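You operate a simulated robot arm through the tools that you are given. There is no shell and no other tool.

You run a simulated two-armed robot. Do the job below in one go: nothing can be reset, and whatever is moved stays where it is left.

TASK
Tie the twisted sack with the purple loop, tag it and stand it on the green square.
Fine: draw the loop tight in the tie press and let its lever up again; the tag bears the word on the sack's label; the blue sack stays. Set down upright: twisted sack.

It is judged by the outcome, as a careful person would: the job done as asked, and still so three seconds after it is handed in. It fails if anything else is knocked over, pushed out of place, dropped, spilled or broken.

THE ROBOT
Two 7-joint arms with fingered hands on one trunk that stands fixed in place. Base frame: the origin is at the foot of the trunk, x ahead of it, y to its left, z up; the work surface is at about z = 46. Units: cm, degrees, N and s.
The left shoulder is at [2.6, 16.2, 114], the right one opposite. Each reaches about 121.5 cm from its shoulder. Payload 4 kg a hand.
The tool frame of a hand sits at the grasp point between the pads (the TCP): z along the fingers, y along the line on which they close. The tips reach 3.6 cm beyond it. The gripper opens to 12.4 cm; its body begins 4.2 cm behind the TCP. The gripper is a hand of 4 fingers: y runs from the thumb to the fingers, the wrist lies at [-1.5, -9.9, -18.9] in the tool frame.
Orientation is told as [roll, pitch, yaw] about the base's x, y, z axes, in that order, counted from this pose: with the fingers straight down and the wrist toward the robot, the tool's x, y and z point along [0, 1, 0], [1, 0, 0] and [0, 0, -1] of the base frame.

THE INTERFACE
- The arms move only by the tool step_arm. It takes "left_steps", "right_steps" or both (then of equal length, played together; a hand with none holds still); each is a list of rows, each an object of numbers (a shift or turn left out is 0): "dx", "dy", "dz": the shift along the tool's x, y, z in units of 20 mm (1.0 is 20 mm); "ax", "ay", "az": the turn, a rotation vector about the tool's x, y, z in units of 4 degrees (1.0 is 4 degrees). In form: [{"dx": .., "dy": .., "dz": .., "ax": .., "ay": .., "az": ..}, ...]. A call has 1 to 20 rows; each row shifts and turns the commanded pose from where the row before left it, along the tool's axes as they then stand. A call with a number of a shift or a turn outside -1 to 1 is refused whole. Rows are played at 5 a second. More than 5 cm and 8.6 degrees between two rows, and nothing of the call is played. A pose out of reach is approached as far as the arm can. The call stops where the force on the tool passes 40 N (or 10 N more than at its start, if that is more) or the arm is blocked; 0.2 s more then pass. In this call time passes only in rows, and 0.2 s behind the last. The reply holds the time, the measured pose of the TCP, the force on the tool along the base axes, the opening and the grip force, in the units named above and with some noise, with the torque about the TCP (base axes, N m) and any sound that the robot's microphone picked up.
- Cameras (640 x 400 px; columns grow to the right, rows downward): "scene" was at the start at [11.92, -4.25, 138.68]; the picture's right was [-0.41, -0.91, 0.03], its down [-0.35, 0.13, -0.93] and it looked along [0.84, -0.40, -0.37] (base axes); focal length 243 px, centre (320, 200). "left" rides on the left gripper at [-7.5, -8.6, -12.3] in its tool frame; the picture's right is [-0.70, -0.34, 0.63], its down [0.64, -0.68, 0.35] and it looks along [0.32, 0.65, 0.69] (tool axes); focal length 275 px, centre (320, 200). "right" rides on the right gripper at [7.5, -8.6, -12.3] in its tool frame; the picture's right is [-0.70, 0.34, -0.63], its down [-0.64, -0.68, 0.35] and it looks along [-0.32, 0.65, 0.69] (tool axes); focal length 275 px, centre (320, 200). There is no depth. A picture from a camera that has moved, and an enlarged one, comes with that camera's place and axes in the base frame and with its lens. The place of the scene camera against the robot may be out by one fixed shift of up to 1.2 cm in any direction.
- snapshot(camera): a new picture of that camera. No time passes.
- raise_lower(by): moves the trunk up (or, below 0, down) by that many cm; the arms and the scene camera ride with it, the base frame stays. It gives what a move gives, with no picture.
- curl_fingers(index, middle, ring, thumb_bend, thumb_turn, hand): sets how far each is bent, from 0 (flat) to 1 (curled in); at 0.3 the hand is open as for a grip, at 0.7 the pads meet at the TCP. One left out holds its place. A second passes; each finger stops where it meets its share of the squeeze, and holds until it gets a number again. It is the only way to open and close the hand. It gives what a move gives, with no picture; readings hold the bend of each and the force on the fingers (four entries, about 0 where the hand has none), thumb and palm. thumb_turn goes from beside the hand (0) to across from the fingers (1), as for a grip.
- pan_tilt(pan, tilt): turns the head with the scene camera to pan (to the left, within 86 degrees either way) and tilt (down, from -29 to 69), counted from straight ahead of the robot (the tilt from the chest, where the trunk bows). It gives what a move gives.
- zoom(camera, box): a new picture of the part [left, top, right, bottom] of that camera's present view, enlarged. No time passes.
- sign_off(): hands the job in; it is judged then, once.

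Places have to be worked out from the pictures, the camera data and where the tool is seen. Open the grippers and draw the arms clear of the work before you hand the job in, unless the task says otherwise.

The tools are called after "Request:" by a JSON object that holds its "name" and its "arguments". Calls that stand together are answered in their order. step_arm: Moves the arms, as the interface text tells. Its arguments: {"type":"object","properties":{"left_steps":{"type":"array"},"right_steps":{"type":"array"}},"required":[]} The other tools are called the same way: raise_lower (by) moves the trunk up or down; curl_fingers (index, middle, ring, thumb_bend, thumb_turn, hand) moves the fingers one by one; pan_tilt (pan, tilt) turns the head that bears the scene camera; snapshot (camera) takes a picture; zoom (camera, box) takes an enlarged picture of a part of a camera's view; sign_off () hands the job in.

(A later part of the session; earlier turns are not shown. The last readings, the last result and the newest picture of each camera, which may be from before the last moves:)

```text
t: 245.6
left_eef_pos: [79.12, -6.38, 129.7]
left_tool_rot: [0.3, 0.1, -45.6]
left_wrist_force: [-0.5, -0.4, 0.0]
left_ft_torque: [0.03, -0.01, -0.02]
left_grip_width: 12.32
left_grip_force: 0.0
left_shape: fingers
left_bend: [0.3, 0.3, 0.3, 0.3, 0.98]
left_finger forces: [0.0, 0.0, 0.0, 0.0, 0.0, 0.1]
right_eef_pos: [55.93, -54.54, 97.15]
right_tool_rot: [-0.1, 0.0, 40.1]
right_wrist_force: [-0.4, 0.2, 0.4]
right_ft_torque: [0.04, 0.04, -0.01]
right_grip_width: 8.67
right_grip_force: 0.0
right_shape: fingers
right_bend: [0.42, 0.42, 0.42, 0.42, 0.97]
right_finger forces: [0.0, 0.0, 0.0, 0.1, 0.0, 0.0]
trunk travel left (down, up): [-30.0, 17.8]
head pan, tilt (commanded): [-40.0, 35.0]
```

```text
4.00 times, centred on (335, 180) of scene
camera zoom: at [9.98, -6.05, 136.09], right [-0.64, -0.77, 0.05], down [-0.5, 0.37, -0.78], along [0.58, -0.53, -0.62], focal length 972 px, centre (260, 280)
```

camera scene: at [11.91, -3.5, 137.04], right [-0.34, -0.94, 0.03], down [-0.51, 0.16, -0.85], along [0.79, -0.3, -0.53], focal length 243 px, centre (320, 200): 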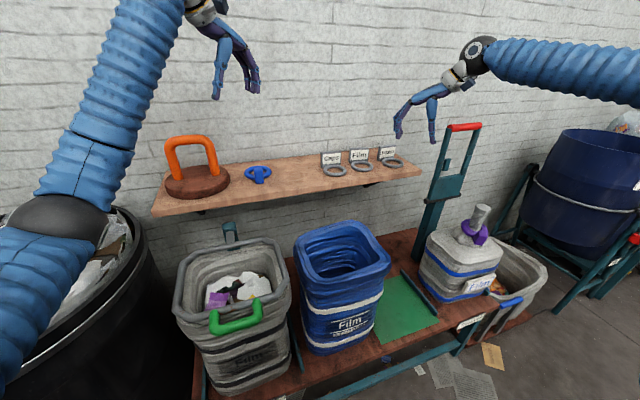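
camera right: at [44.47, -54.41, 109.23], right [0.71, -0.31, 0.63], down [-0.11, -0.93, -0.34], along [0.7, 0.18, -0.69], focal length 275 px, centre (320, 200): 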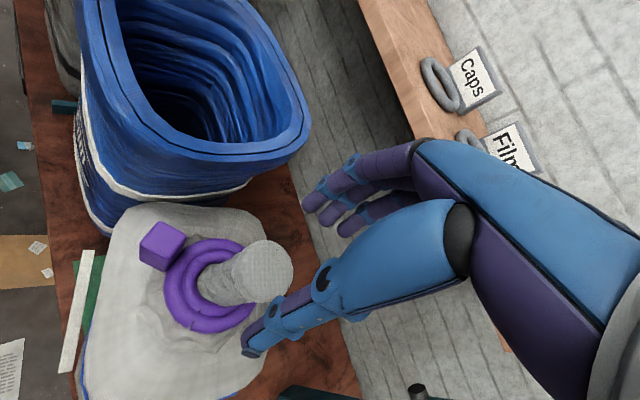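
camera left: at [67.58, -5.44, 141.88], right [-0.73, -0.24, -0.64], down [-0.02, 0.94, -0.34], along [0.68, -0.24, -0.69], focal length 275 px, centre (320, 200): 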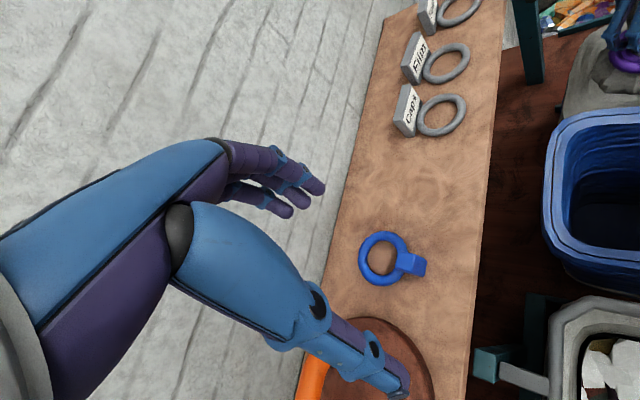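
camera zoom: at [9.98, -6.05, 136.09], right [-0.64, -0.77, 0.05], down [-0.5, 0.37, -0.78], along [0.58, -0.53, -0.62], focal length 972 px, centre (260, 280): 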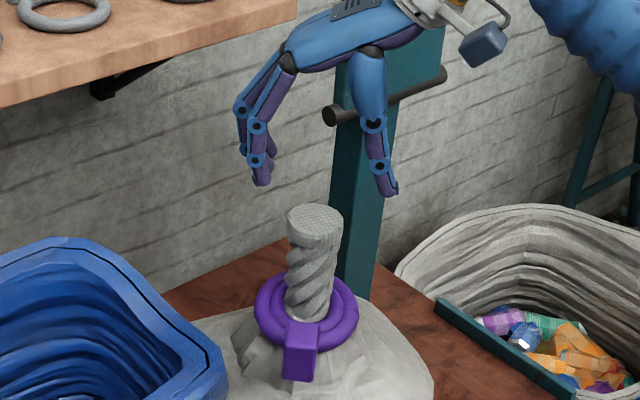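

Aligned again. Descending and gripping just under the neck's flared top.

Request:
{"name": "step_arm", "arguments": {"right_steps": [{"dz": 0.9}, {"dz": 0.9}, {"dz": 0.9}, {"dz": 0.9}, {"dz": 0.9}]}}

Request:
{"name": "curl_fingers", "arguments": {"hand": "right", "index": 0.9, "middle": 0.9, "ring": 0.9, "thumb_bend": 0.9}}

Request:
{"name": "step_arm", "arguments": {"right_steps": [{"dz": -0.4}, {"dz": -0.5}, {"dz": -0.5}, {"dz": -0.5}]}}

Request:
{"name": "zoom", "arguments": {"camera": "scene", "box": [250, 130, 410, 310]}}

Request:
{"name": "snapshot", "arguments": {"camera": "right"}}

```text
t: 246.8
left_eef_pos: [78.94, -6.42, 129.74]
left_tool_rot: [0.3, 0.1, -45.7]
left_wrist_force: [0.0, 0.7, 0.1]
left_ft_torque: [-0.03, 0.0, 0.02]
left_grip_width: 12.32
left_grip_force: 0.0
left_shape: fingers
left_bend: [0.3, 0.3, 0.3, 0.3, 0.98]
left_finger forces: [0.1, 0.1, 0.1, 0.0, 0.0, 0.0]
right_eef_pos: [55.92, -54.53, 88.14]
right_tool_rot: [-0.1, 0.1, 40.1]
right_wrist_force: [-0.3, -0.2, 0.4]
right_ft_torque: [-0.03, -0.02, 0.02]
right_grip_width: 8.68
right_grip_force: 0.1
right_shape: fingers
right_bend: [0.42, 0.42, 0.42, 0.42, 0.97]
right_finger forces: [0.0, 0.0, 0.1, 0.1, 0.0, 0.0]
trunk travel left (down, up): [-30.0, 17.8]
head pan, tilt (commanded): [-40.0, 35.0]
```

```text
t: 247.8
left_eef_pos: [79.19, -6.32, 129.77]
left_tool_rot: [0.4, 0.0, -45.6]
left_wrist_force: [0.2, 0.1, -0.5]
left_ft_torque: [-0.01, 0.02, -0.02]
left_grip_width: 12.32
left_grip_force: 0.2
left_shape: fingers
left_bend: [0.3, 0.3, 0.3, 0.3, 0.98]
left_finger forces: [0.0, 0.0, 0.0, 0.1, 0.0, 0.0]
right_eef_pos: [55.75, -54.51, 88.29]
right_tool_rot: [-0.1, 0.0, 40.1]
right_wrist_force: [-2.8, 0.4, 5.6]
right_ft_torque: [0.6, -0.57, 0.06]
right_grip_width: 3.65
right_grip_force: 24.0
right_shape: fingers
right_bend: [0.53, 0.54, 0.9, 0.57, 0.95]
right_finger forces: [10.7, 10.4, 3.1, 0.1, 24.1, 0.0]
trunk travel left (down, up): [-30.0, 17.8]
head pan, tilt (commanded): [-40.0, 35.0]
```

```text
t: 248.8
left_eef_pos: [79.02, -6.41, 129.75]
left_tool_rot: [0.3, 0.1, -45.6]
left_wrist_force: [0.6, -0.3, 0.4]
left_ft_torque: [0.01, -0.02, 0.0]
left_grip_width: 12.35
left_grip_force: 0.1
left_shape: fingers
left_bend: [0.3, 0.3, 0.3, 0.3, 0.98]
left_finger forces: [0.1, 0.1, 0.0, 0.0, 0.0, 0.0]
right_eef_pos: [55.92, -54.5, 91.97]
right_tool_rot: [0.0, 0.1, 40.0]
right_wrist_force: [0.0, -0.2, -9.4]
right_ft_torque: [0.14, -0.13, 0.03]
right_grip_width: 3.46
right_grip_force: 20.3
right_shape: fingers
right_bend: [0.53, 0.55, 0.9, 0.58, 0.95]
right_finger forces: [9.5, 9.0, 2.9, 0.0, 19.0, 0.0]
trunk travel left (down, up): [-30.0, 17.8]
head pan, tilt (commanded): [-40.0, 35.0]
```

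```text
2.22 times, centred on (330, 220) of scene
camera zoom: at [10.0, -6.06, 136.09], right [-0.64, -0.77, 0.05], down [-0.5, 0.37, -0.78], along [0.58, -0.53, -0.62], focal length 540 px, centre (298, 156)
```

zoom: 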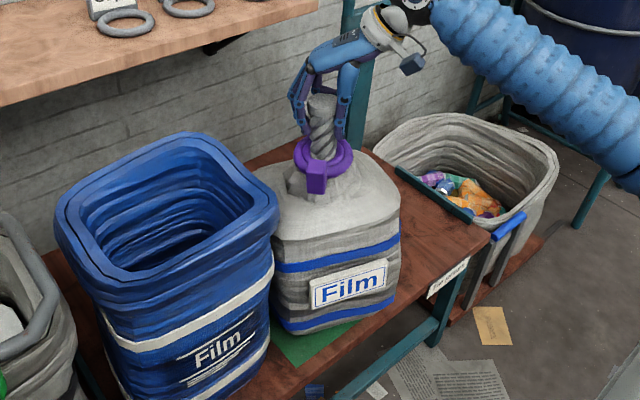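

```text
taken
camera right: at [44.54, -54.28, 104.13], right [0.71, -0.31, 0.63], down [-0.11, -0.93, -0.34], along [0.7, 0.18, -0.69], focal length 275 px, centre (320, 200)
```

right: 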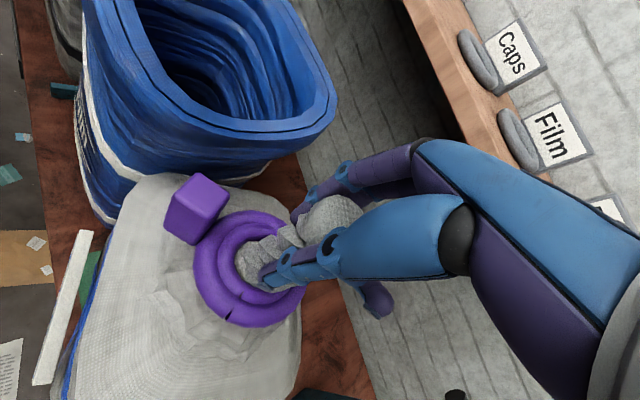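

Lifted. Turning +18° and moving ~4.5 cm back toward the middle of the square, then lowering.

Request:
{"name": "step_arm", "arguments": {"right_steps": [{"az": -0.9}, {"az": -0.9}, {"az": -0.9}, {"az": -0.9}, {"az": -0.9}]}}

Request:
{"name": "step_arm", "arguments": {"right_steps": [{"dx": -0.4, "dy": 0.2}, {"dx": -0.4, "dy": 0.2}, {"dx": -0.4, "dy": 0.2}, {"dx": -0.4, "dy": 0.2}, {"dx": -0.4, "dy": 0.2}]}}

Request:
{"name": "snapshot", "arguments": {"camera": "right"}}

Request:
{"name": "zoom", "arguments": {"camera": "scene", "box": [250, 130, 410, 310]}}

```text
t: 250.0
left_eef_pos: [79.21, -6.31, 129.71]
left_tool_rot: [0.3, 0.1, -45.6]
left_wrist_force: [-0.8, -0.4, -0.3]
left_ft_torque: [-0.04, -0.01, 0.03]
left_grip_width: 12.32
left_grip_force: 0.1
left_shape: fingers
left_bend: [0.3, 0.3, 0.3, 0.3, 0.98]
left_finger forces: [0.1, 0.0, 0.0, 0.1, 0.0, 0.0]
right_eef_pos: [56.14, -54.59, 92.0]
right_tool_rot: [0.1, 0.1, 58.1]
right_wrist_force: [-0.1, 0.2, -9.9]
right_ft_torque: [0.11, -0.03, 0.01]
right_grip_width: 3.48
right_grip_force: 20.2
right_shape: fingers
right_bend: [0.53, 0.55, 0.9, 0.58, 0.95]
right_finger forces: [9.4, 8.9, 2.7, 0.0, 18.5, 0.0]
trunk travel left (down, up): [-30.0, 17.8]
head pan, tilt (commanded): [-40.0, 35.0]
```

```text
t: 251.2
left_eef_pos: [79.13, -6.4, 129.6]
left_tool_rot: [0.3, 0.2, -45.6]
left_wrist_force: [-0.3, -0.1, -0.5]
left_ft_torque: [0.01, -0.01, 0.03]
left_grip_width: 12.33
left_grip_force: 0.0
left_shape: fingers
left_bend: [0.3, 0.3, 0.3, 0.3, 0.98]
left_finger forces: [0.0, 0.0, 0.0, 0.0, 0.0, 0.0]
right_eef_pos: [60.38, -55.06, 91.79]
right_tool_rot: [-0.1, 0.1, 58.1]
right_wrist_force: [0.5, 0.2, -9.2]
right_ft_torque: [0.16, -0.09, -0.01]
right_grip_width: 3.43
right_grip_force: 20.0
right_shape: fingers
right_bend: [0.53, 0.54, 0.9, 0.58, 0.95]
right_finger forces: [9.5, 9.6, 2.3, 0.0, 18.6, 0.0]
trunk travel left (down, up): [-30.0, 17.8]
head pan, tilt (commanded): [-40.0, 35.0]
```

```text
taken
camera right: at [49.46, -58.35, 104.12], right [0.77, -0.08, 0.63], down [0.19, -0.92, -0.34], along [0.61, 0.38, -0.69], focal length 275 px, centre (320, 200)
```

right: 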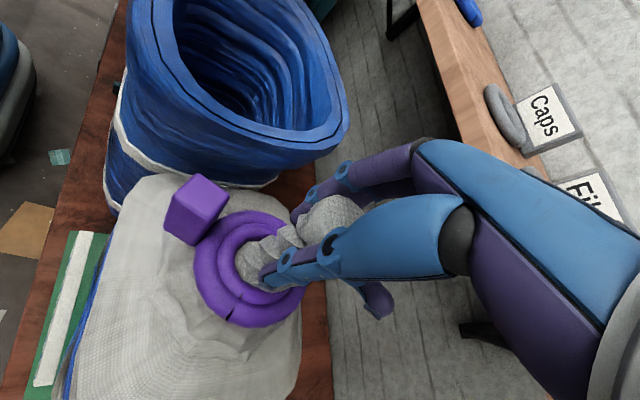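

```text
2.22 times, centred on (330, 220) of scene
camera zoom: at [10.07, -6.07, 136.08], right [-0.64, -0.77, 0.05], down [-0.5, 0.37, -0.78], along [0.58, -0.53, -0.62], focal length 540 px, centre (298, 156)
```

zoom: 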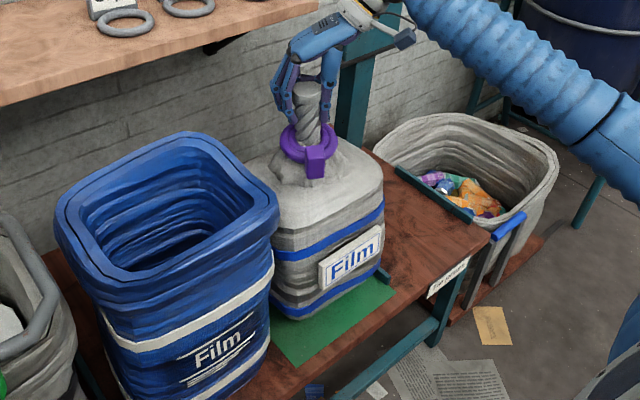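

Aligned with the bench now. Lowering to contact and pressing lightly so the base sits flat before release.

Request:
{"name": "step_arm", "arguments": {"right_steps": [{"dz": 0.5}, {"dz": 0.5}, {"dz": 0.4}, {"dz": 0.3}]}}

Request:
{"name": "step_arm", "arguments": {"right_steps": [{"dz": 0.15}, {"dz": 0.15}]}}

Request:
{"name": "zoom", "arguments": {"camera": "scene", "box": [250, 130, 410, 310]}}

```text
t: 252.2
left_eef_pos: [78.79, -6.39, 130.0]
left_tool_rot: [0.5, 0.0, -45.7]
left_wrist_force: [0.1, 0.6, -0.3]
left_ft_torque: [0.0, 0.0, -0.01]
left_grip_width: 12.33
left_grip_force: 0.1
left_shape: fingers
left_bend: [0.3, 0.3, 0.3, 0.3, 0.98]
left_finger forces: [0.0, 0.0, 0.0, 0.0, 0.0, 0.0]
right_eef_pos: [60.34, -55.04, 89.05]
right_tool_rot: [-0.5, -0.2, 58.0]
right_wrist_force: [-4.8, -6.2, 24.5]
right_ft_torque: [0.28, 0.12, 0.03]
right_grip_width: 3.43
right_grip_force: 23.2
right_shape: fingers
right_bend: [0.53, 0.55, 0.9, 0.57, 0.95]
right_finger forces: [8.8, 8.3, 3.8, 0.0, 26.1, 0.0]
trunk travel left (down, up): [-30.0, 17.8]
head pan, tilt (commanded): [-40.0, 35.0]
```

```text
t: 252.8
left_eef_pos: [78.93, -6.21, 129.87]
left_tool_rot: [0.3, 0.0, -45.7]
left_wrist_force: [-0.4, -0.7, 0.0]
left_ft_torque: [0.0, -0.01, 0.01]
left_grip_width: 12.33
left_grip_force: 0.1
left_shape: fingers
left_bend: [0.3, 0.3, 0.3, 0.3, 0.98]
left_finger forces: [0.1, 0.0, 0.2, 0.1, 0.1, 0.1]
right_eef_pos: [60.33, -54.83, 88.14]
right_tool_rot: [-0.2, 0.0, 58.1]
right_wrist_force: [-5.6, -4.8, 29.1]
right_ft_torque: [0.48, 0.04, 0.03]
right_grip_width: 3.37
right_grip_force: 25.0
right_shape: fingers
right_bend: [0.54, 0.55, 0.9, 0.57, 0.94]
right_finger forces: [8.2, 8.3, 7.1, 0.1, 26.6, 0.1]
trunk travel left (down, up): [-30.0, 17.8]
head pan, tilt (commanded): [-40.0, 35.0]
```

```text
2.22 times, centred on (330, 220) of scene
camera zoom: at [9.79, -5.93, 136.12], right [-0.64, -0.77, 0.05], down [-0.5, 0.37, -0.78], along [0.58, -0.53, -0.62], focal length 540 px, centre (298, 156)
```

zoom: 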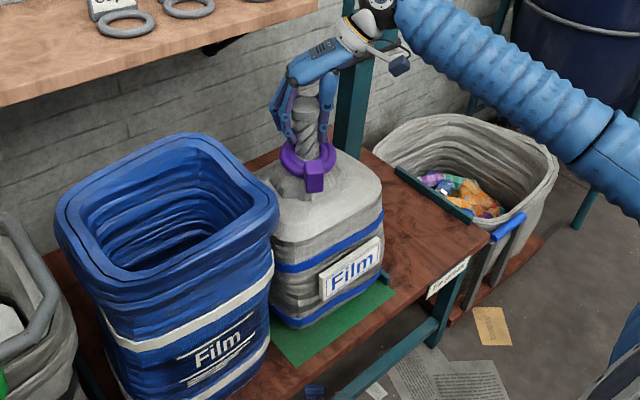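

Firmly seated (29 N). Releasing in stages.

Request:
{"name": "curl_fingers", "arguments": {"hand": "right", "index": 0.48, "middle": 0.48, "ring": 0.48, "thumb_bend": 0.53}}

Request:
{"name": "zoom", "arguments": {"camera": "scene", "box": [250, 130, 410, 310]}}

Request:
{"name": "snapshot", "arguments": {"camera": "right"}}

```text
t: 253.8
left_eef_pos: [79.0, -6.25, 129.73]
left_tool_rot: [0.3, 0.2, -45.5]
left_wrist_force: [-0.4, -0.3, 0.7]
left_ft_torque: [0.01, -0.03, -0.03]
left_grip_width: 12.35
left_grip_force: 0.1
left_shape: fingers
left_bend: [0.3, 0.3, 0.3, 0.3, 0.98]
left_finger forces: [0.1, 0.0, 0.0, 0.0, 0.0, 0.0]
right_eef_pos: [60.45, -54.85, 87.96]
right_tool_rot: [0.1, 0.2, 58.0]
right_wrist_force: [-0.8, -2.5, -0.2]
right_ft_torque: [-0.01, -0.03, -0.01]
right_grip_width: 6.21
right_grip_force: 0.7
right_shape: fingers
right_bend: [0.48, 0.48, 0.48, 0.53, 0.97]
right_finger forces: [0.0, 0.1, 0.0, 0.0, 2.0, 0.0]
trunk travel left (down, up): [-30.0, 17.8]
head pan, tilt (commanded): [-40.0, 35.0]
```

```text
2.22 times, centred on (330, 220) of scene
camera zoom: at [9.97, -6.04, 136.09], right [-0.64, -0.77, 0.05], down [-0.5, 0.37, -0.78], along [0.58, -0.53, -0.62], focal length 540 px, centre (298, 156)
```

zoom: 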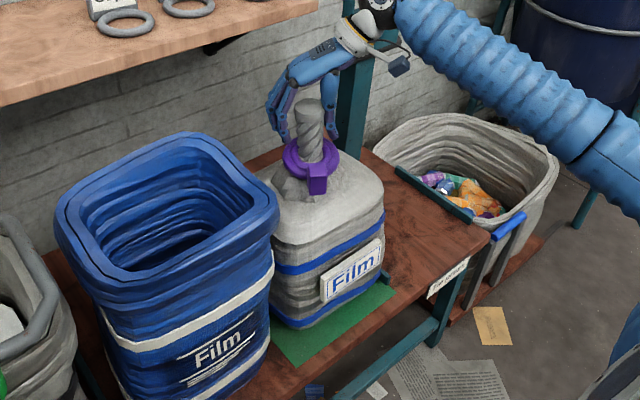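

```text
taken
camera right: at [49.46, -58.21, 100.16], right [0.77, -0.08, 0.63], down [0.19, -0.92, -0.34], along [0.61, 0.38, -0.69], focal length 275 px, centre (320, 200)
```

right: 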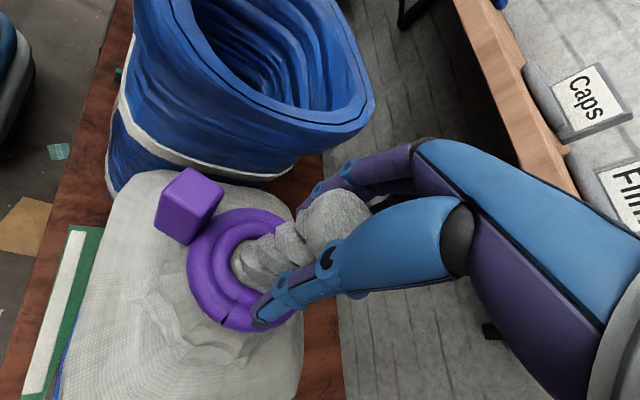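

Again the neck rests lightly on the thumb while settling; following it with the hand until it stands free.

Request:
{"name": "step_arm", "arguments": {"right_steps": [{"dy": -0.25}, {"dy": -0.25}, {"dy": -0.25}, {"dy": -0.25}]}}

Request:
{"name": "step_arm", "arguments": {"right_steps": [{"dy": -0.25}, {"dy": -0.25}]}}

Request:
{"name": "zoom", "arguments": {"camera": "scene", "box": [250, 130, 410, 310]}}

Request:
{"name": "snapshot", "arguments": {"camera": "right"}}

```text
t: 254.8
left_eef_pos: [79.13, -6.31, 129.67]
left_tool_rot: [0.3, 0.0, -45.6]
left_wrist_force: [-0.6, 0.1, 0.0]
left_ft_torque: [0.0, -0.02, -0.02]
left_grip_width: 12.33
left_grip_force: 0.1
left_shape: fingers
left_bend: [0.3, 0.3, 0.3, 0.3, 0.98]
left_finger forces: [0.1, 0.0, 0.0, 0.0, 0.0, 0.1]
right_eef_pos: [59.36, -56.62, 87.94]
right_tool_rot: [0.0, 0.2, 58.1]
right_wrist_force: [-1.2, -1.3, 0.2]
right_ft_torque: [-0.02, -0.05, 0.01]
right_grip_width: 6.19
right_grip_force: 1.0
right_shape: fingers
right_bend: [0.48, 0.48, 0.48, 0.53, 0.97]
right_finger forces: [0.1, 0.1, 0.1, 0.0, 1.8, 0.0]
trunk travel left (down, up): [-30.0, 17.8]
head pan, tilt (commanded): [-40.0, 35.0]
```

```text
t: 255.4
left_eef_pos: [79.01, -6.33, 129.69]
left_tool_rot: [0.3, 0.2, -45.6]
left_wrist_force: [-0.3, -0.4, -0.6]
left_ft_torque: [-0.02, 0.0, -0.01]
left_grip_width: 12.33
left_grip_force: 0.1
left_shape: fingers
left_bend: [0.3, 0.3, 0.3, 0.3, 0.98]
left_finger forces: [0.1, 0.0, 0.1, 0.0, 0.0, 0.1]
right_eef_pos: [58.81, -57.42, 88.18]
right_tool_rot: [0.0, 0.2, 58.0]
right_wrist_force: [0.4, -0.9, -0.2]
right_ft_torque: [0.04, 0.0, 0.03]
right_grip_width: 6.12
right_grip_force: 0.5
right_shape: fingers
right_bend: [0.48, 0.48, 0.48, 0.53, 0.98]
right_finger forces: [0.0, 0.0, 0.0, 0.0, 0.7, 0.1]
trunk travel left (down, up): [-30.0, 17.8]
head pan, tilt (commanded): [-40.0, 35.0]
```

```text
2.22 times, centred on (330, 220) of scene
camera zoom: at [9.99, -6.02, 136.09], right [-0.64, -0.77, 0.05], down [-0.5, 0.37, -0.78], along [0.58, -0.53, -0.62], focal length 540 px, centre (298, 156)
```

zoom: 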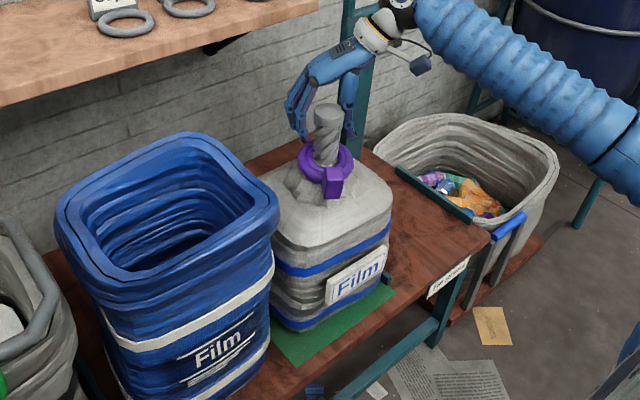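

```text
taken
camera right: at [47.89, -60.73, 100.22], right [0.77, -0.08, 0.63], down [0.19, -0.92, -0.34], along [0.61, 0.38, -0.69], focal length 275 px, centre (320, 200)
```

right: 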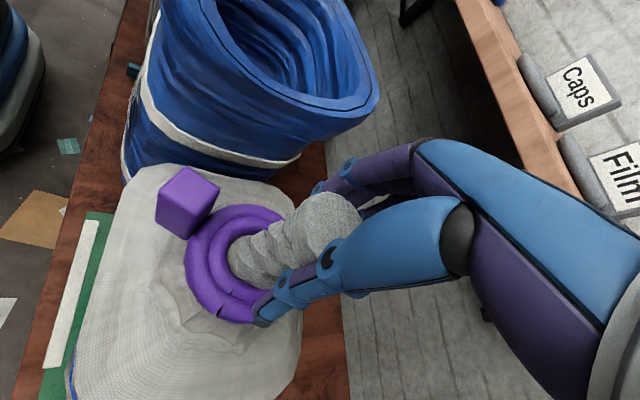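

Request:
{"name": "step_arm", "arguments": {"right_steps": [{"dy": -0.2}, {"dy": -0.2}]}}

Request:
{"name": "step_arm", "arguments": {"right_steps": [{"dz": -0.4}, {"dz": -0.8}, {"dz": -1}, {"dz": -1}, {"dz": -1}, {"dz": -1}, {"dz": -1}, {"dz": -1}, {"dz": -1}, {"dz": -1}]}}

Request:
{"name": "snapshot", "arguments": {"camera": "right"}}

Request:
{"name": "zoom", "arguments": {"camera": "scene", "box": [250, 130, 410, 310]}}

Request:
{"name": "zoom", "arguments": {"camera": "right", "box": [20, 170, 300, 400]}}

```text
t: 256.0
left_eef_pos: [79.1, -6.39, 129.8]
left_tool_rot: [0.3, 0.1, -45.6]
left_wrist_force: [0.6, -0.1, 0.0]
left_ft_torque: [0.0, -0.02, -0.01]
left_grip_width: 12.35
left_grip_force: 0.1
left_shape: fingers
left_bend: [0.3, 0.3, 0.3, 0.3, 0.98]
left_finger forces: [0.0, 0.0, 0.0, 0.0, 0.0, 0.1]
right_eef_pos: [58.37, -58.08, 88.08]
right_tool_rot: [0.0, 0.1, 58.0]
right_wrist_force: [0.5, 1.1, 1.0]
right_ft_torque: [0.02, 0.01, -0.02]
right_grip_width: 6.22
right_grip_force: 0.4
right_shape: fingers
right_bend: [0.47, 0.48, 0.48, 0.53, 0.98]
right_finger forces: [1.1, 0.1, 0.1, 0.0, 0.0, 0.0]
trunk travel left (down, up): [-30.0, 17.8]
head pan, tilt (commanded): [-40.0, 35.0]
```

```text
t: 258.2
left_eef_pos: [79.11, -6.37, 129.71]
left_tool_rot: [0.3, 0.1, -45.5]
left_wrist_force: [-0.4, 0.8, 0.7]
left_ft_torque: [0.02, 0.02, -0.01]
left_grip_width: 12.33
left_grip_force: 0.0
left_shape: fingers
left_bend: [0.3, 0.3, 0.3, 0.3, 0.98]
left_finger forces: [0.0, 0.0, 0.1, 0.1, 0.1, 0.1]
right_eef_pos: [58.36, -57.94, 106.32]
right_tool_rot: [0.0, 0.1, 58.1]
right_wrist_force: [-0.2, 0.2, 0.0]
right_ft_torque: [0.0, 0.0, 0.0]
right_grip_width: 6.11
right_grip_force: 0.0
right_shape: fingers
right_bend: [0.48, 0.48, 0.48, 0.53, 0.98]
right_finger forces: [0.0, 0.1, 0.1, 0.1, 0.0, 0.1]
trunk travel left (down, up): [-30.0, 17.8]
head pan, tilt (commanded): [-40.0, 35.0]
```

```text
taken
camera right: at [47.47, -61.24, 118.54], right [0.77, -0.08, 0.63], down [0.19, -0.92, -0.34], along [0.61, 0.38, -0.69], focal length 275 px, centre (320, 200)
```

right: 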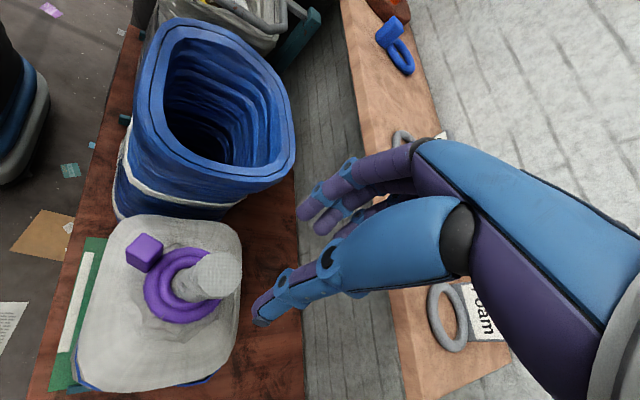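

```text
2.22 times, centred on (330, 220) of scene
camera zoom: at [9.98, -6.01, 136.09], right [-0.64, -0.77, 0.05], down [-0.5, 0.37, -0.78], along [0.58, -0.53, -0.62], focal length 540 px, centre (298, 156)
```

zoom: 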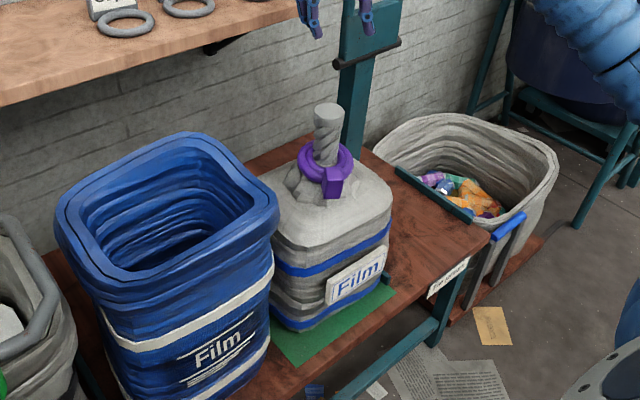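

```text
1.74 times, centred on (160, 285) of right
camera zoom: at [47.47, -61.24, 118.54], right [0.77, -0.08, 0.63], down [0.19, -0.92, -0.34], along [0.61, 0.38, -0.69], focal length 479 px, centre (598, 52)
```

zoom: 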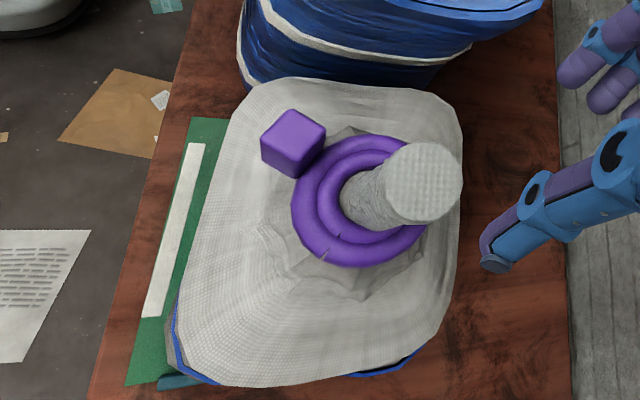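

The neck is now at (58.3,−56.6), right in the middle of the green square, and the sack is square to the bench. Checking the base against the rail once more.

Request:
{"name": "zoom", "arguments": {"camera": "scene", "box": [320, 210, 400, 280]}}

Request:
{"name": "zoom", "arguments": {"camera": "scene", "box": [320, 150, 380, 210]}}

```text
5.71 times, centred on (360, 245) of scene
camera zoom: at [9.98, -6.01, 136.09], right [-0.64, -0.77, 0.05], down [-0.5, 0.37, -0.78], along [0.58, -0.53, -0.62], focal length 1388 px, centre (91, -57)
```

zoom: 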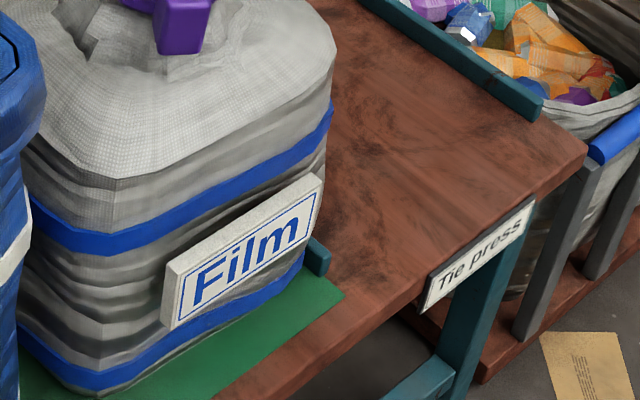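

```text
6.67 times, centred on (350, 180) of scene
camera zoom: at [9.98, -6.01, 136.09], right [-0.64, -0.77, 0.05], down [-0.5, 0.37, -0.78], along [0.58, -0.53, -0.62], focal length 1619 px, centre (120, 333)
```

zoom: 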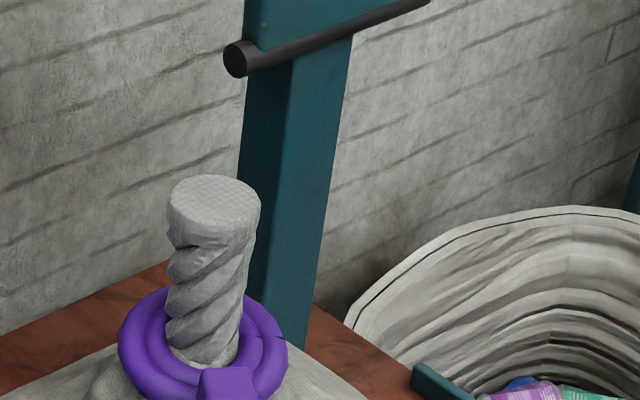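

The rail's end is visible just outside the sack's base, the neck is vertical: the sack stands properly on the green square. Now the Film tag: raising the hand and moving toward the shelf.

Request:
{"name": "step_arm", "arguments": {"right_steps": [{"dz": -1}, {"dx": -0.7, "dy": 0.7, "dz": -1}, {"dx": -0.7, "dy": 0.7, "dz": -1}, {"dx": -0.7, "dy": 0.7, "dz": -1}, {"dx": -0.7, "dy": 0.7, "dz": -1}, {"dx": -0.7, "dy": 0.7, "dz": -1}, {"dx": -0.7, "dy": 0.7, "dz": -1}, {"dx": -0.7, "dy": 0.7}]}}

Request:
{"name": "step_arm", "arguments": {"right_steps": [{"az": 1}, {"az": 1}, {"az": 1}, {"az": 1}, {"az": 1}, {"az": 1}, {"az": 1}, {"az": 1}, {"az": 1}, {"az": 1}, {"az": 1}, {"az": 1}, {"az": 1}, {"az": 1}, {"az": 0.5}]}}

Request:
{"name": "snapshot", "arguments": {"camera": "right"}}

```text
t: 260.0
left_eef_pos: [79.22, -6.4, 129.65]
left_tool_rot: [0.3, 0.1, -45.6]
left_wrist_force: [0.7, -0.5, -0.6]
left_ft_torque: [0.02, 0.02, 0.05]
left_grip_width: 12.34
left_grip_force: 0.2
left_shape: fingers
left_bend: [0.3, 0.3, 0.3, 0.3, 0.98]
left_finger forces: [0.0, 0.0, 0.0, 0.1, 0.1, 0.0]
right_eef_pos: [72.03, -55.21, 120.36]
right_tool_rot: [0.0, 0.1, 58.1]
right_wrist_force: [1.0, 0.3, -0.4]
right_ft_torque: [-0.01, 0.0, -0.01]
right_grip_width: 6.11
right_grip_force: 0.2
right_shape: fingers
right_bend: [0.48, 0.48, 0.48, 0.53, 0.98]
right_finger forces: [0.0, 0.0, 0.0, 0.0, 0.0, 0.0]
trunk travel left (down, up): [-30.0, 17.8]
head pan, tilt (commanded): [-40.0, 35.0]
```

```text
t: 263.2
left_eef_pos: [79.07, -6.28, 129.82]
left_tool_rot: [0.2, 0.1, -45.6]
left_wrist_force: [0.7, -0.8, -0.3]
left_ft_torque: [-0.04, 0.02, -0.01]
left_grip_width: 12.32
left_grip_force: 0.1
left_shape: fingers
left_bend: [0.3, 0.3, 0.3, 0.3, 0.98]
left_finger forces: [0.0, 0.0, 0.1, 0.0, 0.0, 0.0]
right_eef_pos: [71.93, -54.97, 120.35]
right_tool_rot: [0.0, 0.0, 0.1]
right_wrist_force: [0.7, -0.1, 1.0]
right_ft_torque: [0.0, 0.03, -0.01]
right_grip_width: 6.09
right_grip_force: 0.2
right_shape: fingers
right_bend: [0.48, 0.48, 0.48, 0.53, 0.98]
right_finger forces: [0.0, 0.0, 0.0, 0.0, 0.1, 0.0]
trunk travel left (down, up): [-30.0, 17.8]
head pan, tilt (commanded): [-40.0, 35.0]
```

```text
taken
camera right: at [63.3, -47.49, 132.55], right [0.34, -0.7, 0.63], down [-0.68, -0.65, -0.34], along [0.65, -0.32, -0.69], focal length 275 px, centre (320, 200)
```

right: 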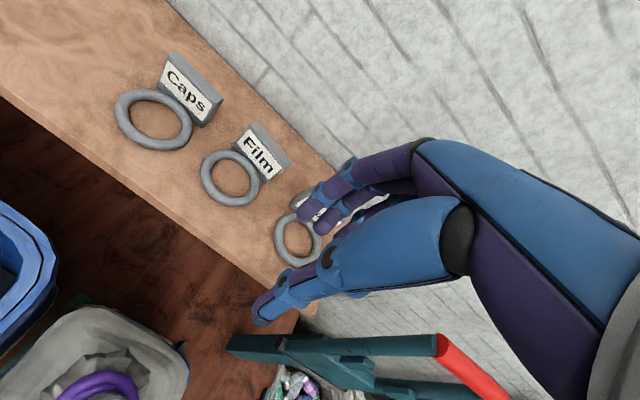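

Request:
{"name": "zoom", "arguments": {"camera": "right", "box": [180, 100, 320, 220]}}

Request:
{"name": "zoom", "arguments": {"camera": "left", "box": [380, 0, 500, 140]}}

```text
3.33 times, centred on (250, 160) of right
camera zoom: at [63.3, -47.49, 132.55], right [0.34, -0.7, 0.63], down [-0.68, -0.65, -0.34], along [0.65, -0.32, -0.69], focal length 918 px, centre (553, 333)
```

zoom: 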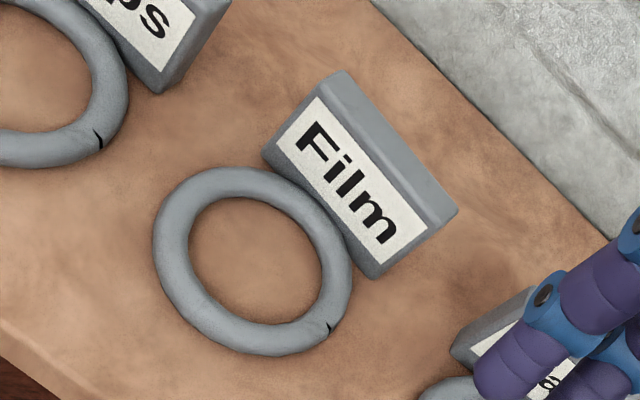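

```text
2.86 times, centred on (440, 70) of left
camera zoom: at [67.62, -5.45, 141.86], right [-0.73, -0.24, -0.64], down [-0.02, 0.94, -0.34], along [0.68, -0.24, -0.69], focal length 786 px, centre (-23, 571)
```

zoom: 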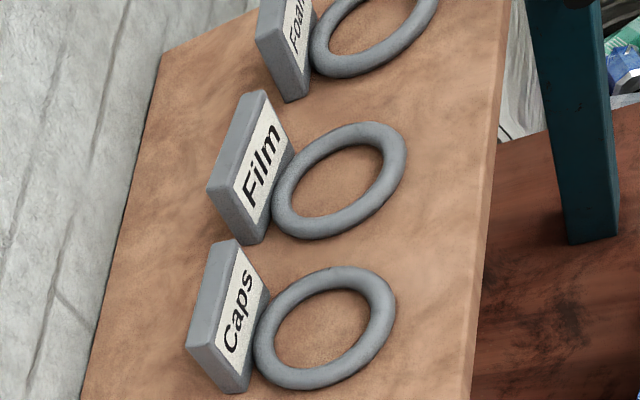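

The Film tag lies flat, turned ~−10°, sign centre ≈(91.9,−50.0). My earlier grip pose fits it; the tag will lean ~22° on closing, which I can cancel by pitching the hand afterwards. Moving above it.

Request:
{"name": "curl_fingers", "arguments": {"hand": "right", "index": 0.42, "middle": 0.42, "ring": 0.42, "thumb_bend": 0.42}}

Request:
{"name": "step_arm", "arguments": {"right_steps": [{"dy": 0.97, "dx": 0.27, "dz": 0.1}, {"dy": 0.97, "dx": 0.27, "dz": 0.1}, {"dy": 0.97, "dx": 0.27, "dz": 0.1}, {"dy": 0.97, "dx": 0.27, "dz": 0.1}, {"dy": 0.97, "dx": 0.27, "dz": 0.1}, {"dy": 0.97, "dx": 0.27, "dz": 0.1}, {"dy": 0.97, "dx": 0.27, "dz": 0.1}, {"dy": 0.97, "dx": 0.27, "dz": 0.1}, {"dy": 0.97, "dx": 0.27, "dz": 0.1}, {"dy": 0.97, "dx": 0.27, "dz": 0.1}]}}

Request:
{"name": "step_arm", "arguments": {"right_steps": [{"dz": 0.9}, {"dz": 0.9}, {"dz": 0.9}, {"dz": 0.9}]}}

Request:
{"name": "snapshot", "arguments": {"camera": "right"}}

Request:
{"name": "zoom", "arguments": {"camera": "left", "box": [370, 0, 490, 140]}}

```text
t: 264.2
left_eef_pos: [79.11, -6.33, 129.85]
left_tool_rot: [0.3, 0.0, -45.6]
left_wrist_force: [0.8, -0.5, -0.4]
left_ft_torque: [0.01, 0.03, -0.04]
left_grip_width: 12.32
left_grip_force: 0.1
left_shape: fingers
left_bend: [0.3, 0.3, 0.3, 0.3, 0.98]
left_finger forces: [0.1, 0.0, 0.1, 0.0, 0.0, 0.0]
right_eef_pos: [71.9, -55.0, 120.38]
right_tool_rot: [-0.1, 0.1, 0.1]
right_wrist_force: [0.4, -0.3, 0.0]
right_ft_torque: [0.01, -0.03, -0.08]
right_grip_width: 8.65
right_grip_force: 0.1
right_shape: fingers
right_bend: [0.42, 0.42, 0.42, 0.42, 0.98]
right_finger forces: [0.0, 0.0, 0.0, 0.0, 0.0, 0.0]
trunk travel left (down, up): [-30.0, 17.8]
head pan, tilt (commanded): [-40.0, 35.0]
```

```text
t: 266.4
left_eef_pos: [79.02, -6.3, 129.65]
left_tool_rot: [0.2, 0.1, -45.6]
left_wrist_force: [-0.4, 0.6, 0.4]
left_ft_torque: [-0.01, 0.02, 0.0]
left_grip_width: 12.32
left_grip_force: 0.0
left_shape: fingers
left_bend: [0.3, 0.3, 0.3, 0.3, 0.98]
left_finger forces: [0.0, 0.0, 0.1, 0.0, 0.0, 0.1]
right_eef_pos: [91.27, -49.63, 118.44]
right_tool_rot: [-0.2, -0.1, 0.1]
right_wrist_force: [-0.3, 0.1, 0.1]
right_ft_torque: [-0.02, 0.0, 0.0]
right_grip_width: 8.67
right_grip_force: 0.0
right_shape: fingers
right_bend: [0.42, 0.42, 0.42, 0.42, 0.98]
right_finger forces: [0.1, 0.0, 0.1, 0.0, 0.0, 0.0]
trunk travel left (down, up): [-30.0, 17.8]
head pan, tilt (commanded): [-40.0, 35.0]
```

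```text
t: 267.4
left_eef_pos: [79.1, -6.39, 129.67]
left_tool_rot: [0.3, 0.1, -45.6]
left_wrist_force: [1.2, 0.0, 0.4]
left_ft_torque: [0.01, 0.0, 0.01]
left_grip_width: 12.34
left_grip_force: 0.1
left_shape: fingers
left_bend: [0.3, 0.3, 0.3, 0.3, 0.98]
left_finger forces: [0.0, 0.0, 0.0, 0.0, 0.0, 0.0]
right_eef_pos: [91.24, -49.59, 110.98]
right_tool_rot: [-0.1, 0.0, 0.1]
right_wrist_force: [-0.1, -0.1, -0.2]
right_ft_torque: [0.02, 0.01, 0.0]
right_grip_width: 8.69
right_grip_force: 0.0
right_shape: fingers
right_bend: [0.42, 0.42, 0.42, 0.42, 0.98]
right_finger forces: [0.0, 0.0, 0.1, 0.0, 0.0, 0.1]
trunk travel left (down, up): [-30.0, 17.8]
head pan, tilt (commanded): [-40.0, 35.0]
```

```text
taken
camera right: at [82.57, -42.13, 123.21], right [0.34, -0.7, 0.63], down [-0.68, -0.65, -0.34], along [0.65, -0.32, -0.69], focal length 275 px, centre (320, 200)
```

right: 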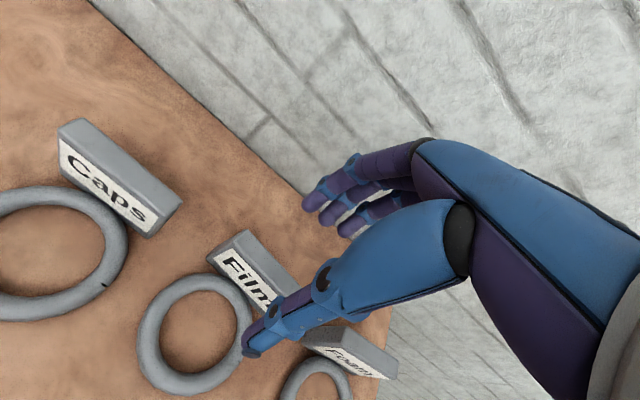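

```text
2.86 times, centred on (430, 70) of left
camera zoom: at [67.65, -5.46, 141.84], right [-0.73, -0.24, -0.64], down [-0.02, 0.94, -0.34], along [0.68, -0.24, -0.69], focal length 786 px, centre (6, 571)
```

zoom: 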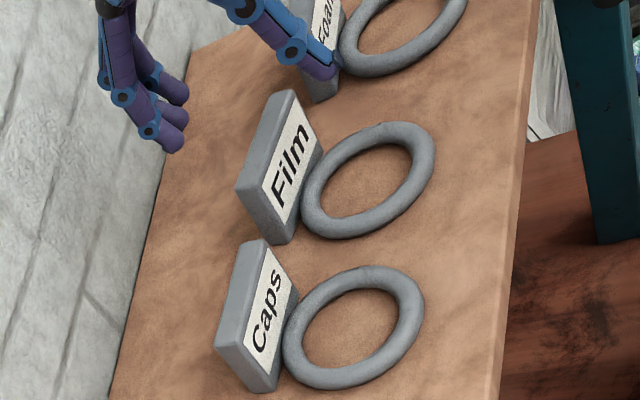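

Aligned. Descending to grip height.

Request:
{"name": "step_arm", "arguments": {"right_steps": [{"dz": 0.9}, {"dz": 0.9}, {"dz": 0.9}, {"dz": 0.7}]}}

Request:
{"name": "curl_fingers", "arguments": {"hand": "right", "index": 0.74, "middle": 0.74, "ring": 0.74, "thumb_bend": 0.74}}

Request:
{"name": "snapshot", "arguments": {"camera": "right"}}

Request:
{"name": "zoom", "arguments": {"camera": "left", "box": [370, 0, 490, 140]}}

```text
t: 268.4
left_eef_pos: [79.16, -6.3, 129.74]
left_tool_rot: [0.3, 0.1, -45.6]
left_wrist_force: [-0.3, 0.2, 0.3]
left_ft_torque: [0.02, 0.03, 0.0]
left_grip_width: 12.33
left_grip_force: 0.0
left_shape: fingers
left_bend: [0.3, 0.3, 0.3, 0.3, 0.98]
left_finger forces: [0.0, 0.0, 0.0, 0.0, 0.1, 0.0]
right_eef_pos: [91.32, -49.63, 104.23]
right_tool_rot: [-0.1, 0.0, 0.0]
right_wrist_force: [-0.5, 0.3, -0.2]
right_ft_torque: [0.02, 0.02, 0.02]
right_grip_width: 8.69
right_grip_force: 0.0
right_shape: fingers
right_bend: [0.42, 0.42, 0.42, 0.42, 0.98]
right_finger forces: [0.0, 0.0, 0.0, 0.0, 0.0, 0.0]
trunk travel left (down, up): [-30.0, 17.8]
head pan, tilt (commanded): [-40.0, 35.0]
```

```text
t: 269.4
left_eef_pos: [79.06, -6.39, 129.86]
left_tool_rot: [0.3, 0.1, -45.6]
left_wrist_force: [-0.2, 0.2, -0.5]
left_ft_torque: [-0.03, 0.03, 0.03]
left_grip_width: 12.31
left_grip_force: 0.0
left_shape: fingers
left_bend: [0.3, 0.3, 0.3, 0.3, 0.98]
left_finger forces: [0.0, 0.0, 0.0, 0.0, 0.0, 0.0]
right_eef_pos: [91.34, -49.43, 104.31]
right_tool_rot: [-0.1, 0.0, 0.1]
right_wrist_force: [-0.4, -0.6, 6.3]
right_ft_torque: [0.18, -0.01, 0.0]
right_grip_width: 1.73
right_grip_force: 22.2
right_shape: fingers
right_bend: [0.65, 0.69, 0.72, 0.67, 0.94]
right_finger forces: [10.6, 6.0, 4.7, 0.0, 24.0, 0.1]
trunk travel left (down, up): [-30.0, 17.8]
head pan, tilt (commanded): [-40.0, 35.0]
```

```text
taken
camera right: at [82.64, -42.0, 116.53], right [0.34, -0.69, 0.64], down [-0.68, -0.65, -0.35], along [0.65, -0.32, -0.69], focal length 275 px, centre (320, 200)
```

right: 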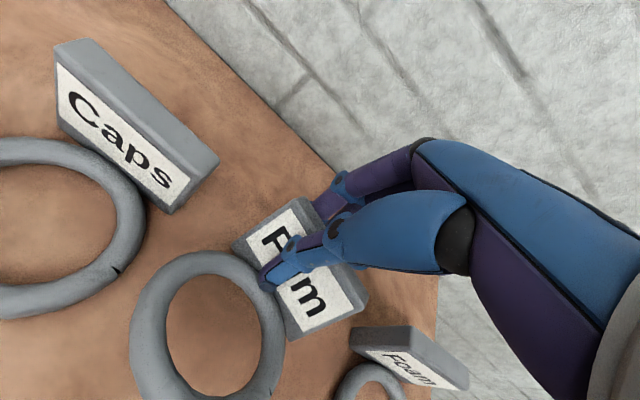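

```text
2.86 times, centred on (430, 70) of left
camera zoom: at [67.56, -5.42, 141.9], right [-0.73, -0.24, -0.64], down [-0.02, 0.94, -0.34], along [0.68, -0.24, -0.69], focal length 786 px, centre (6, 571)
```

zoom: 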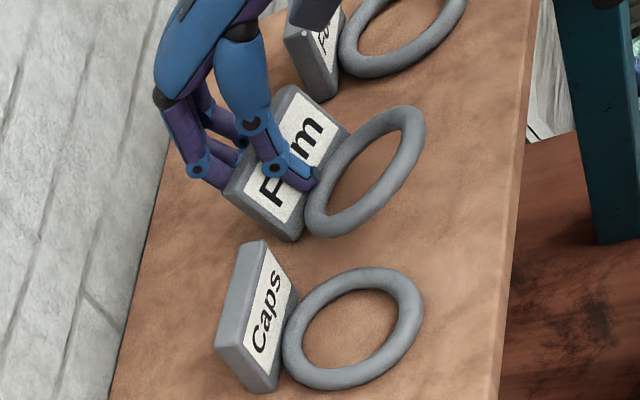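

Gripped with 22 N. Lifting it off the shelf.

Request:
{"name": "step_arm", "arguments": {"right_steps": [{"dz": -0.3}, {"dz": -0.5}, {"dz": -0.7}, {"dz": -0.9}, {"dz": -0.9}, {"dz": -0.9}, {"dz": -0.9}, {"dz": -0.9}]}}

Request:
{"name": "snapshot", "arguments": {"camera": "right"}}

Request:
{"name": "pan_tilt", "arguments": {"pan": -25, "tilt": 20}}

Request:
{"name": "snapshot", "arguments": {"camera": "scene"}}

Request:
{"name": "snapshot", "arguments": {"camera": "left"}}

```text
t: 271.2
left_eef_pos: [79.07, -6.36, 129.77]
left_tool_rot: [0.3, 0.1, -45.6]
left_wrist_force: [-0.6, -0.6, -0.5]
left_ft_torque: [0.0, -0.06, 0.05]
left_grip_width: 12.33
left_grip_force: 0.0
left_shape: fingers
left_bend: [0.3, 0.3, 0.3, 0.3, 0.98]
left_finger forces: [0.0, 0.0, 0.0, 0.1, 0.1, 0.0]
right_eef_pos: [91.21, -49.73, 116.35]
right_tool_rot: [-0.2, 0.2, 0.1]
right_wrist_force: [0.1, -0.5, 0.2]
right_ft_torque: [-0.02, 0.01, 0.04]
right_grip_width: 1.76
right_grip_force: 21.5
right_shape: fingers
right_bend: [0.65, 0.71, 0.73, 0.67, 0.94]
right_finger forces: [12.7, 5.6, 3.6, 0.1, 21.8, 0.1]
trunk travel left (down, up): [-30.0, 17.8]
head pan, tilt (commanded): [-40.0, 35.0]
```

```text
taken
camera right: at [82.54, -42.23, 128.43], right [0.34, -0.69, 0.63], down [-0.68, -0.65, -0.34], along [0.65, -0.32, -0.69], focal length 275 px, centre (320, 200)
```

right: 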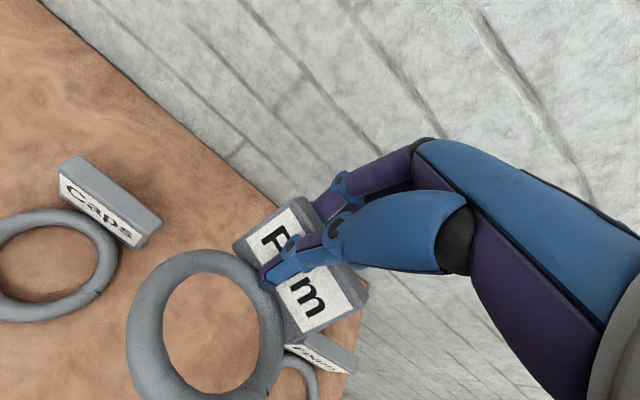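

```text
t: 272.0
left_eef_pos: [79.09, -6.34, 129.66]
left_tool_rot: [0.3, 0.2, -45.6]
left_wrist_force: [-0.2, 0.1, 0.4]
left_ft_torque: [0.01, 0.01, 0.01]
left_grip_width: 12.31
left_grip_force: 0.1
left_shape: fingers
left_bend: [0.3, 0.3, 0.3, 0.3, 0.98]
left_finger forces: [0.0, 0.1, 0.0, 0.0, 0.1, 0.0]
right_eef_pos: [91.29, -49.68, 116.12]
right_tool_rot: [-0.2, 0.0, 0.1]
right_wrist_force: [-0.4, -0.2, 0.5]
right_ft_torque: [0.01, 0.01, -0.02]
right_grip_width: 1.72
right_grip_force: 22.0
right_shape: fingers
right_bend: [0.65, 0.71, 0.73, 0.67, 0.94]
right_finger forces: [12.7, 5.7, 3.6, 0.0, 21.9, 0.1]
trunk travel left (down, up): [-30.0, 17.8]
head pan, tilt (commanded): [-25.0, 20.0]
```

```text
taken
camera scene: at [11.87, -4.3, 138.33], right [-0.42, -0.91, 0.03], down [-0.38, 0.15, -0.91], along [0.82, -0.4, -0.41], focal length 243 px, centre (320, 200)
```

scene: 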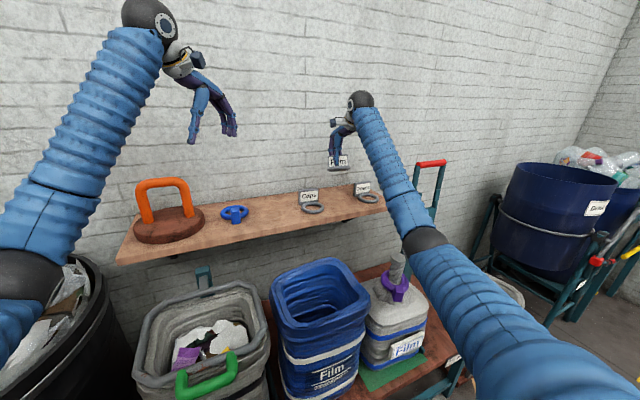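

```text
taken
camera left: at [67.62, -5.44, 141.86], right [-0.73, -0.24, -0.64], down [-0.02, 0.94, -0.34], along [0.68, -0.24, -0.69], focal length 275 px, centre (320, 200)
```

left: 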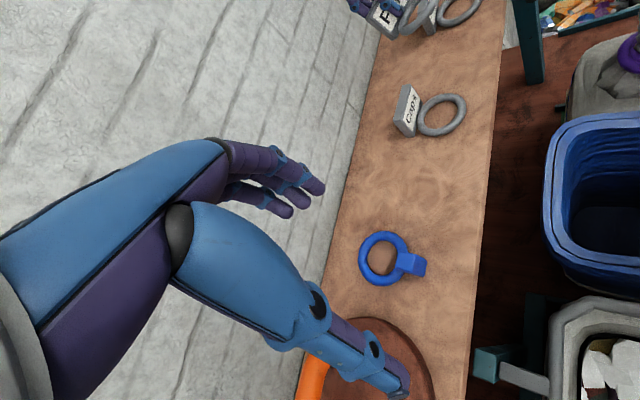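

The tag is lifted cleanly. Backing away from the shelf, then turning the hand to yaw 40° and pitching ~22° to level the ring.

Request:
{"name": "step_arm", "arguments": {"right_steps": [{"dy": -0.6, "dz": -0.2}, {"dy": -0.9, "dz": -0.2}, {"dy": -0.9, "dz": -0.2}, {"dy": -0.9, "dz": -0.2}, {"dy": -0.9}, {"dy": -0.9}, {"dy": -0.9}, {"dy": -0.9}, {"dy": -0.9}, {"dy": -0.9}]}}

Request:
{"name": "step_arm", "arguments": {"right_steps": [{"az": -0.9}, {"az": -0.9}, {"az": -0.9}, {"az": -0.9}, {"az": -0.9}, {"az": -0.9}, {"az": -0.9}, {"az": -0.9}, {"az": -0.9}, {"az": -0.9}, {"az": -0.9}]}}

Request:
{"name": "step_arm", "arguments": {"right_steps": [{"ax": -0.9}, {"ax": -0.9}, {"ax": -0.9}, {"ax": -0.9}, {"ax": -0.9}, {"ax": -0.9}]}}

Request:
{"name": "snapshot", "arguments": {"camera": "right"}}

Request:
{"name": "snapshot", "arguments": {"camera": "scene"}}

```text
t: 274.2
left_eef_pos: [79.08, -6.39, 129.7]
left_tool_rot: [0.3, 0.2, -45.5]
left_wrist_force: [0.9, 0.1, 0.3]
left_ft_torque: [-0.01, 0.01, 0.03]
left_grip_width: 12.31
left_grip_force: 0.0
left_shape: fingers
left_bend: [0.3, 0.3, 0.3, 0.3, 0.98]
left_finger forces: [0.0, 0.0, 0.0, 0.0, 0.1, 0.0]
right_eef_pos: [73.96, -49.54, 118.04]
right_tool_rot: [0.0, 0.0, 0.1]
right_wrist_force: [-0.9, 0.0, -0.9]
right_ft_torque: [0.06, -0.03, 0.01]
right_grip_width: 1.72
right_grip_force: 22.0
right_shape: fingers
right_bend: [0.65, 0.71, 0.73, 0.67, 0.94]
right_finger forces: [12.7, 5.9, 3.6, 0.0, 22.0, 0.1]
trunk travel left (down, up): [-30.0, 17.8]
head pan, tilt (commanded): [-25.0, 20.0]
```

```text
t: 276.6
left_eef_pos: [79.03, -6.24, 129.64]
left_tool_rot: [0.2, 0.1, -45.6]
left_wrist_force: [-0.6, 0.4, 0.4]
left_ft_torque: [0.01, -0.04, -0.05]
left_grip_width: 12.34
left_grip_force: 0.1
left_shape: fingers
left_bend: [0.3, 0.3, 0.3, 0.3, 0.98]
left_finger forces: [0.0, 0.1, 0.0, 0.1, 0.0, 0.1]
right_eef_pos: [73.97, -49.52, 117.88]
right_tool_rot: [0.0, 0.1, 39.8]
right_wrist_force: [0.6, 0.5, -0.6]
right_ft_torque: [-0.04, -0.02, 0.02]
right_grip_width: 1.72
right_grip_force: 21.8
right_shape: fingers
right_bend: [0.65, 0.71, 0.73, 0.67, 0.94]
right_finger forces: [12.6, 5.7, 3.5, 0.1, 21.8, 0.0]
trunk travel left (down, up): [-30.0, 17.8]
head pan, tilt (commanded): [-25.0, 20.0]
```

```text
t: 278.0
left_eef_pos: [79.08, -6.39, 129.85]
left_tool_rot: [0.3, 0.1, -45.6]
left_wrist_force: [0.0, 0.1, 0.0]
left_ft_torque: [-0.05, -0.02, -0.01]
left_grip_width: 12.34
left_grip_force: 0.2
left_shape: fingers
left_bend: [0.3, 0.3, 0.3, 0.3, 0.98]
left_finger forces: [0.0, 0.1, 0.1, 0.0, 0.0, 0.1]
right_eef_pos: [73.93, -49.6, 117.9]
right_tool_rot: [-0.1, -21.6, 39.7]
right_wrist_force: [0.5, 1.3, -0.6]
right_ft_torque: [-0.02, 0.01, -0.02]
right_grip_width: 1.73
right_grip_force: 21.8
right_shape: fingers
right_bend: [0.65, 0.71, 0.73, 0.67, 0.94]
right_finger forces: [12.6, 5.9, 3.6, 0.0, 21.9, 0.1]
trunk travel left (down, up): [-30.0, 17.8]
head pan, tilt (commanded): [-25.0, 20.0]
```

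```text
taken
camera right: at [59.37, -51.85, 126.04], right [0.51, -0.48, 0.71], down [0.02, -0.82, -0.57], along [0.86, 0.3, -0.4], focal length 275 px, centre (320, 200)
```

right: 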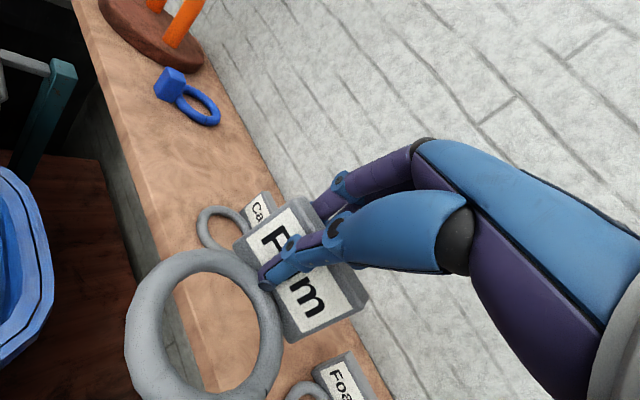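

```text
taken
camera scene: at [11.86, -4.33, 138.33], right [-0.42, -0.91, 0.03], down [-0.38, 0.14, -0.91], along [0.82, -0.4, -0.41], focal length 243 px, centre (320, 200)
```

scene: 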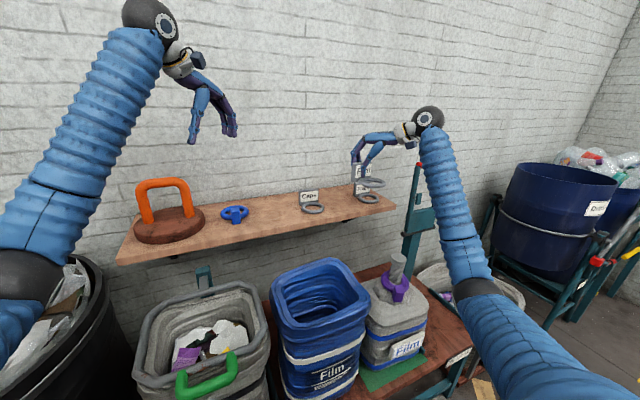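

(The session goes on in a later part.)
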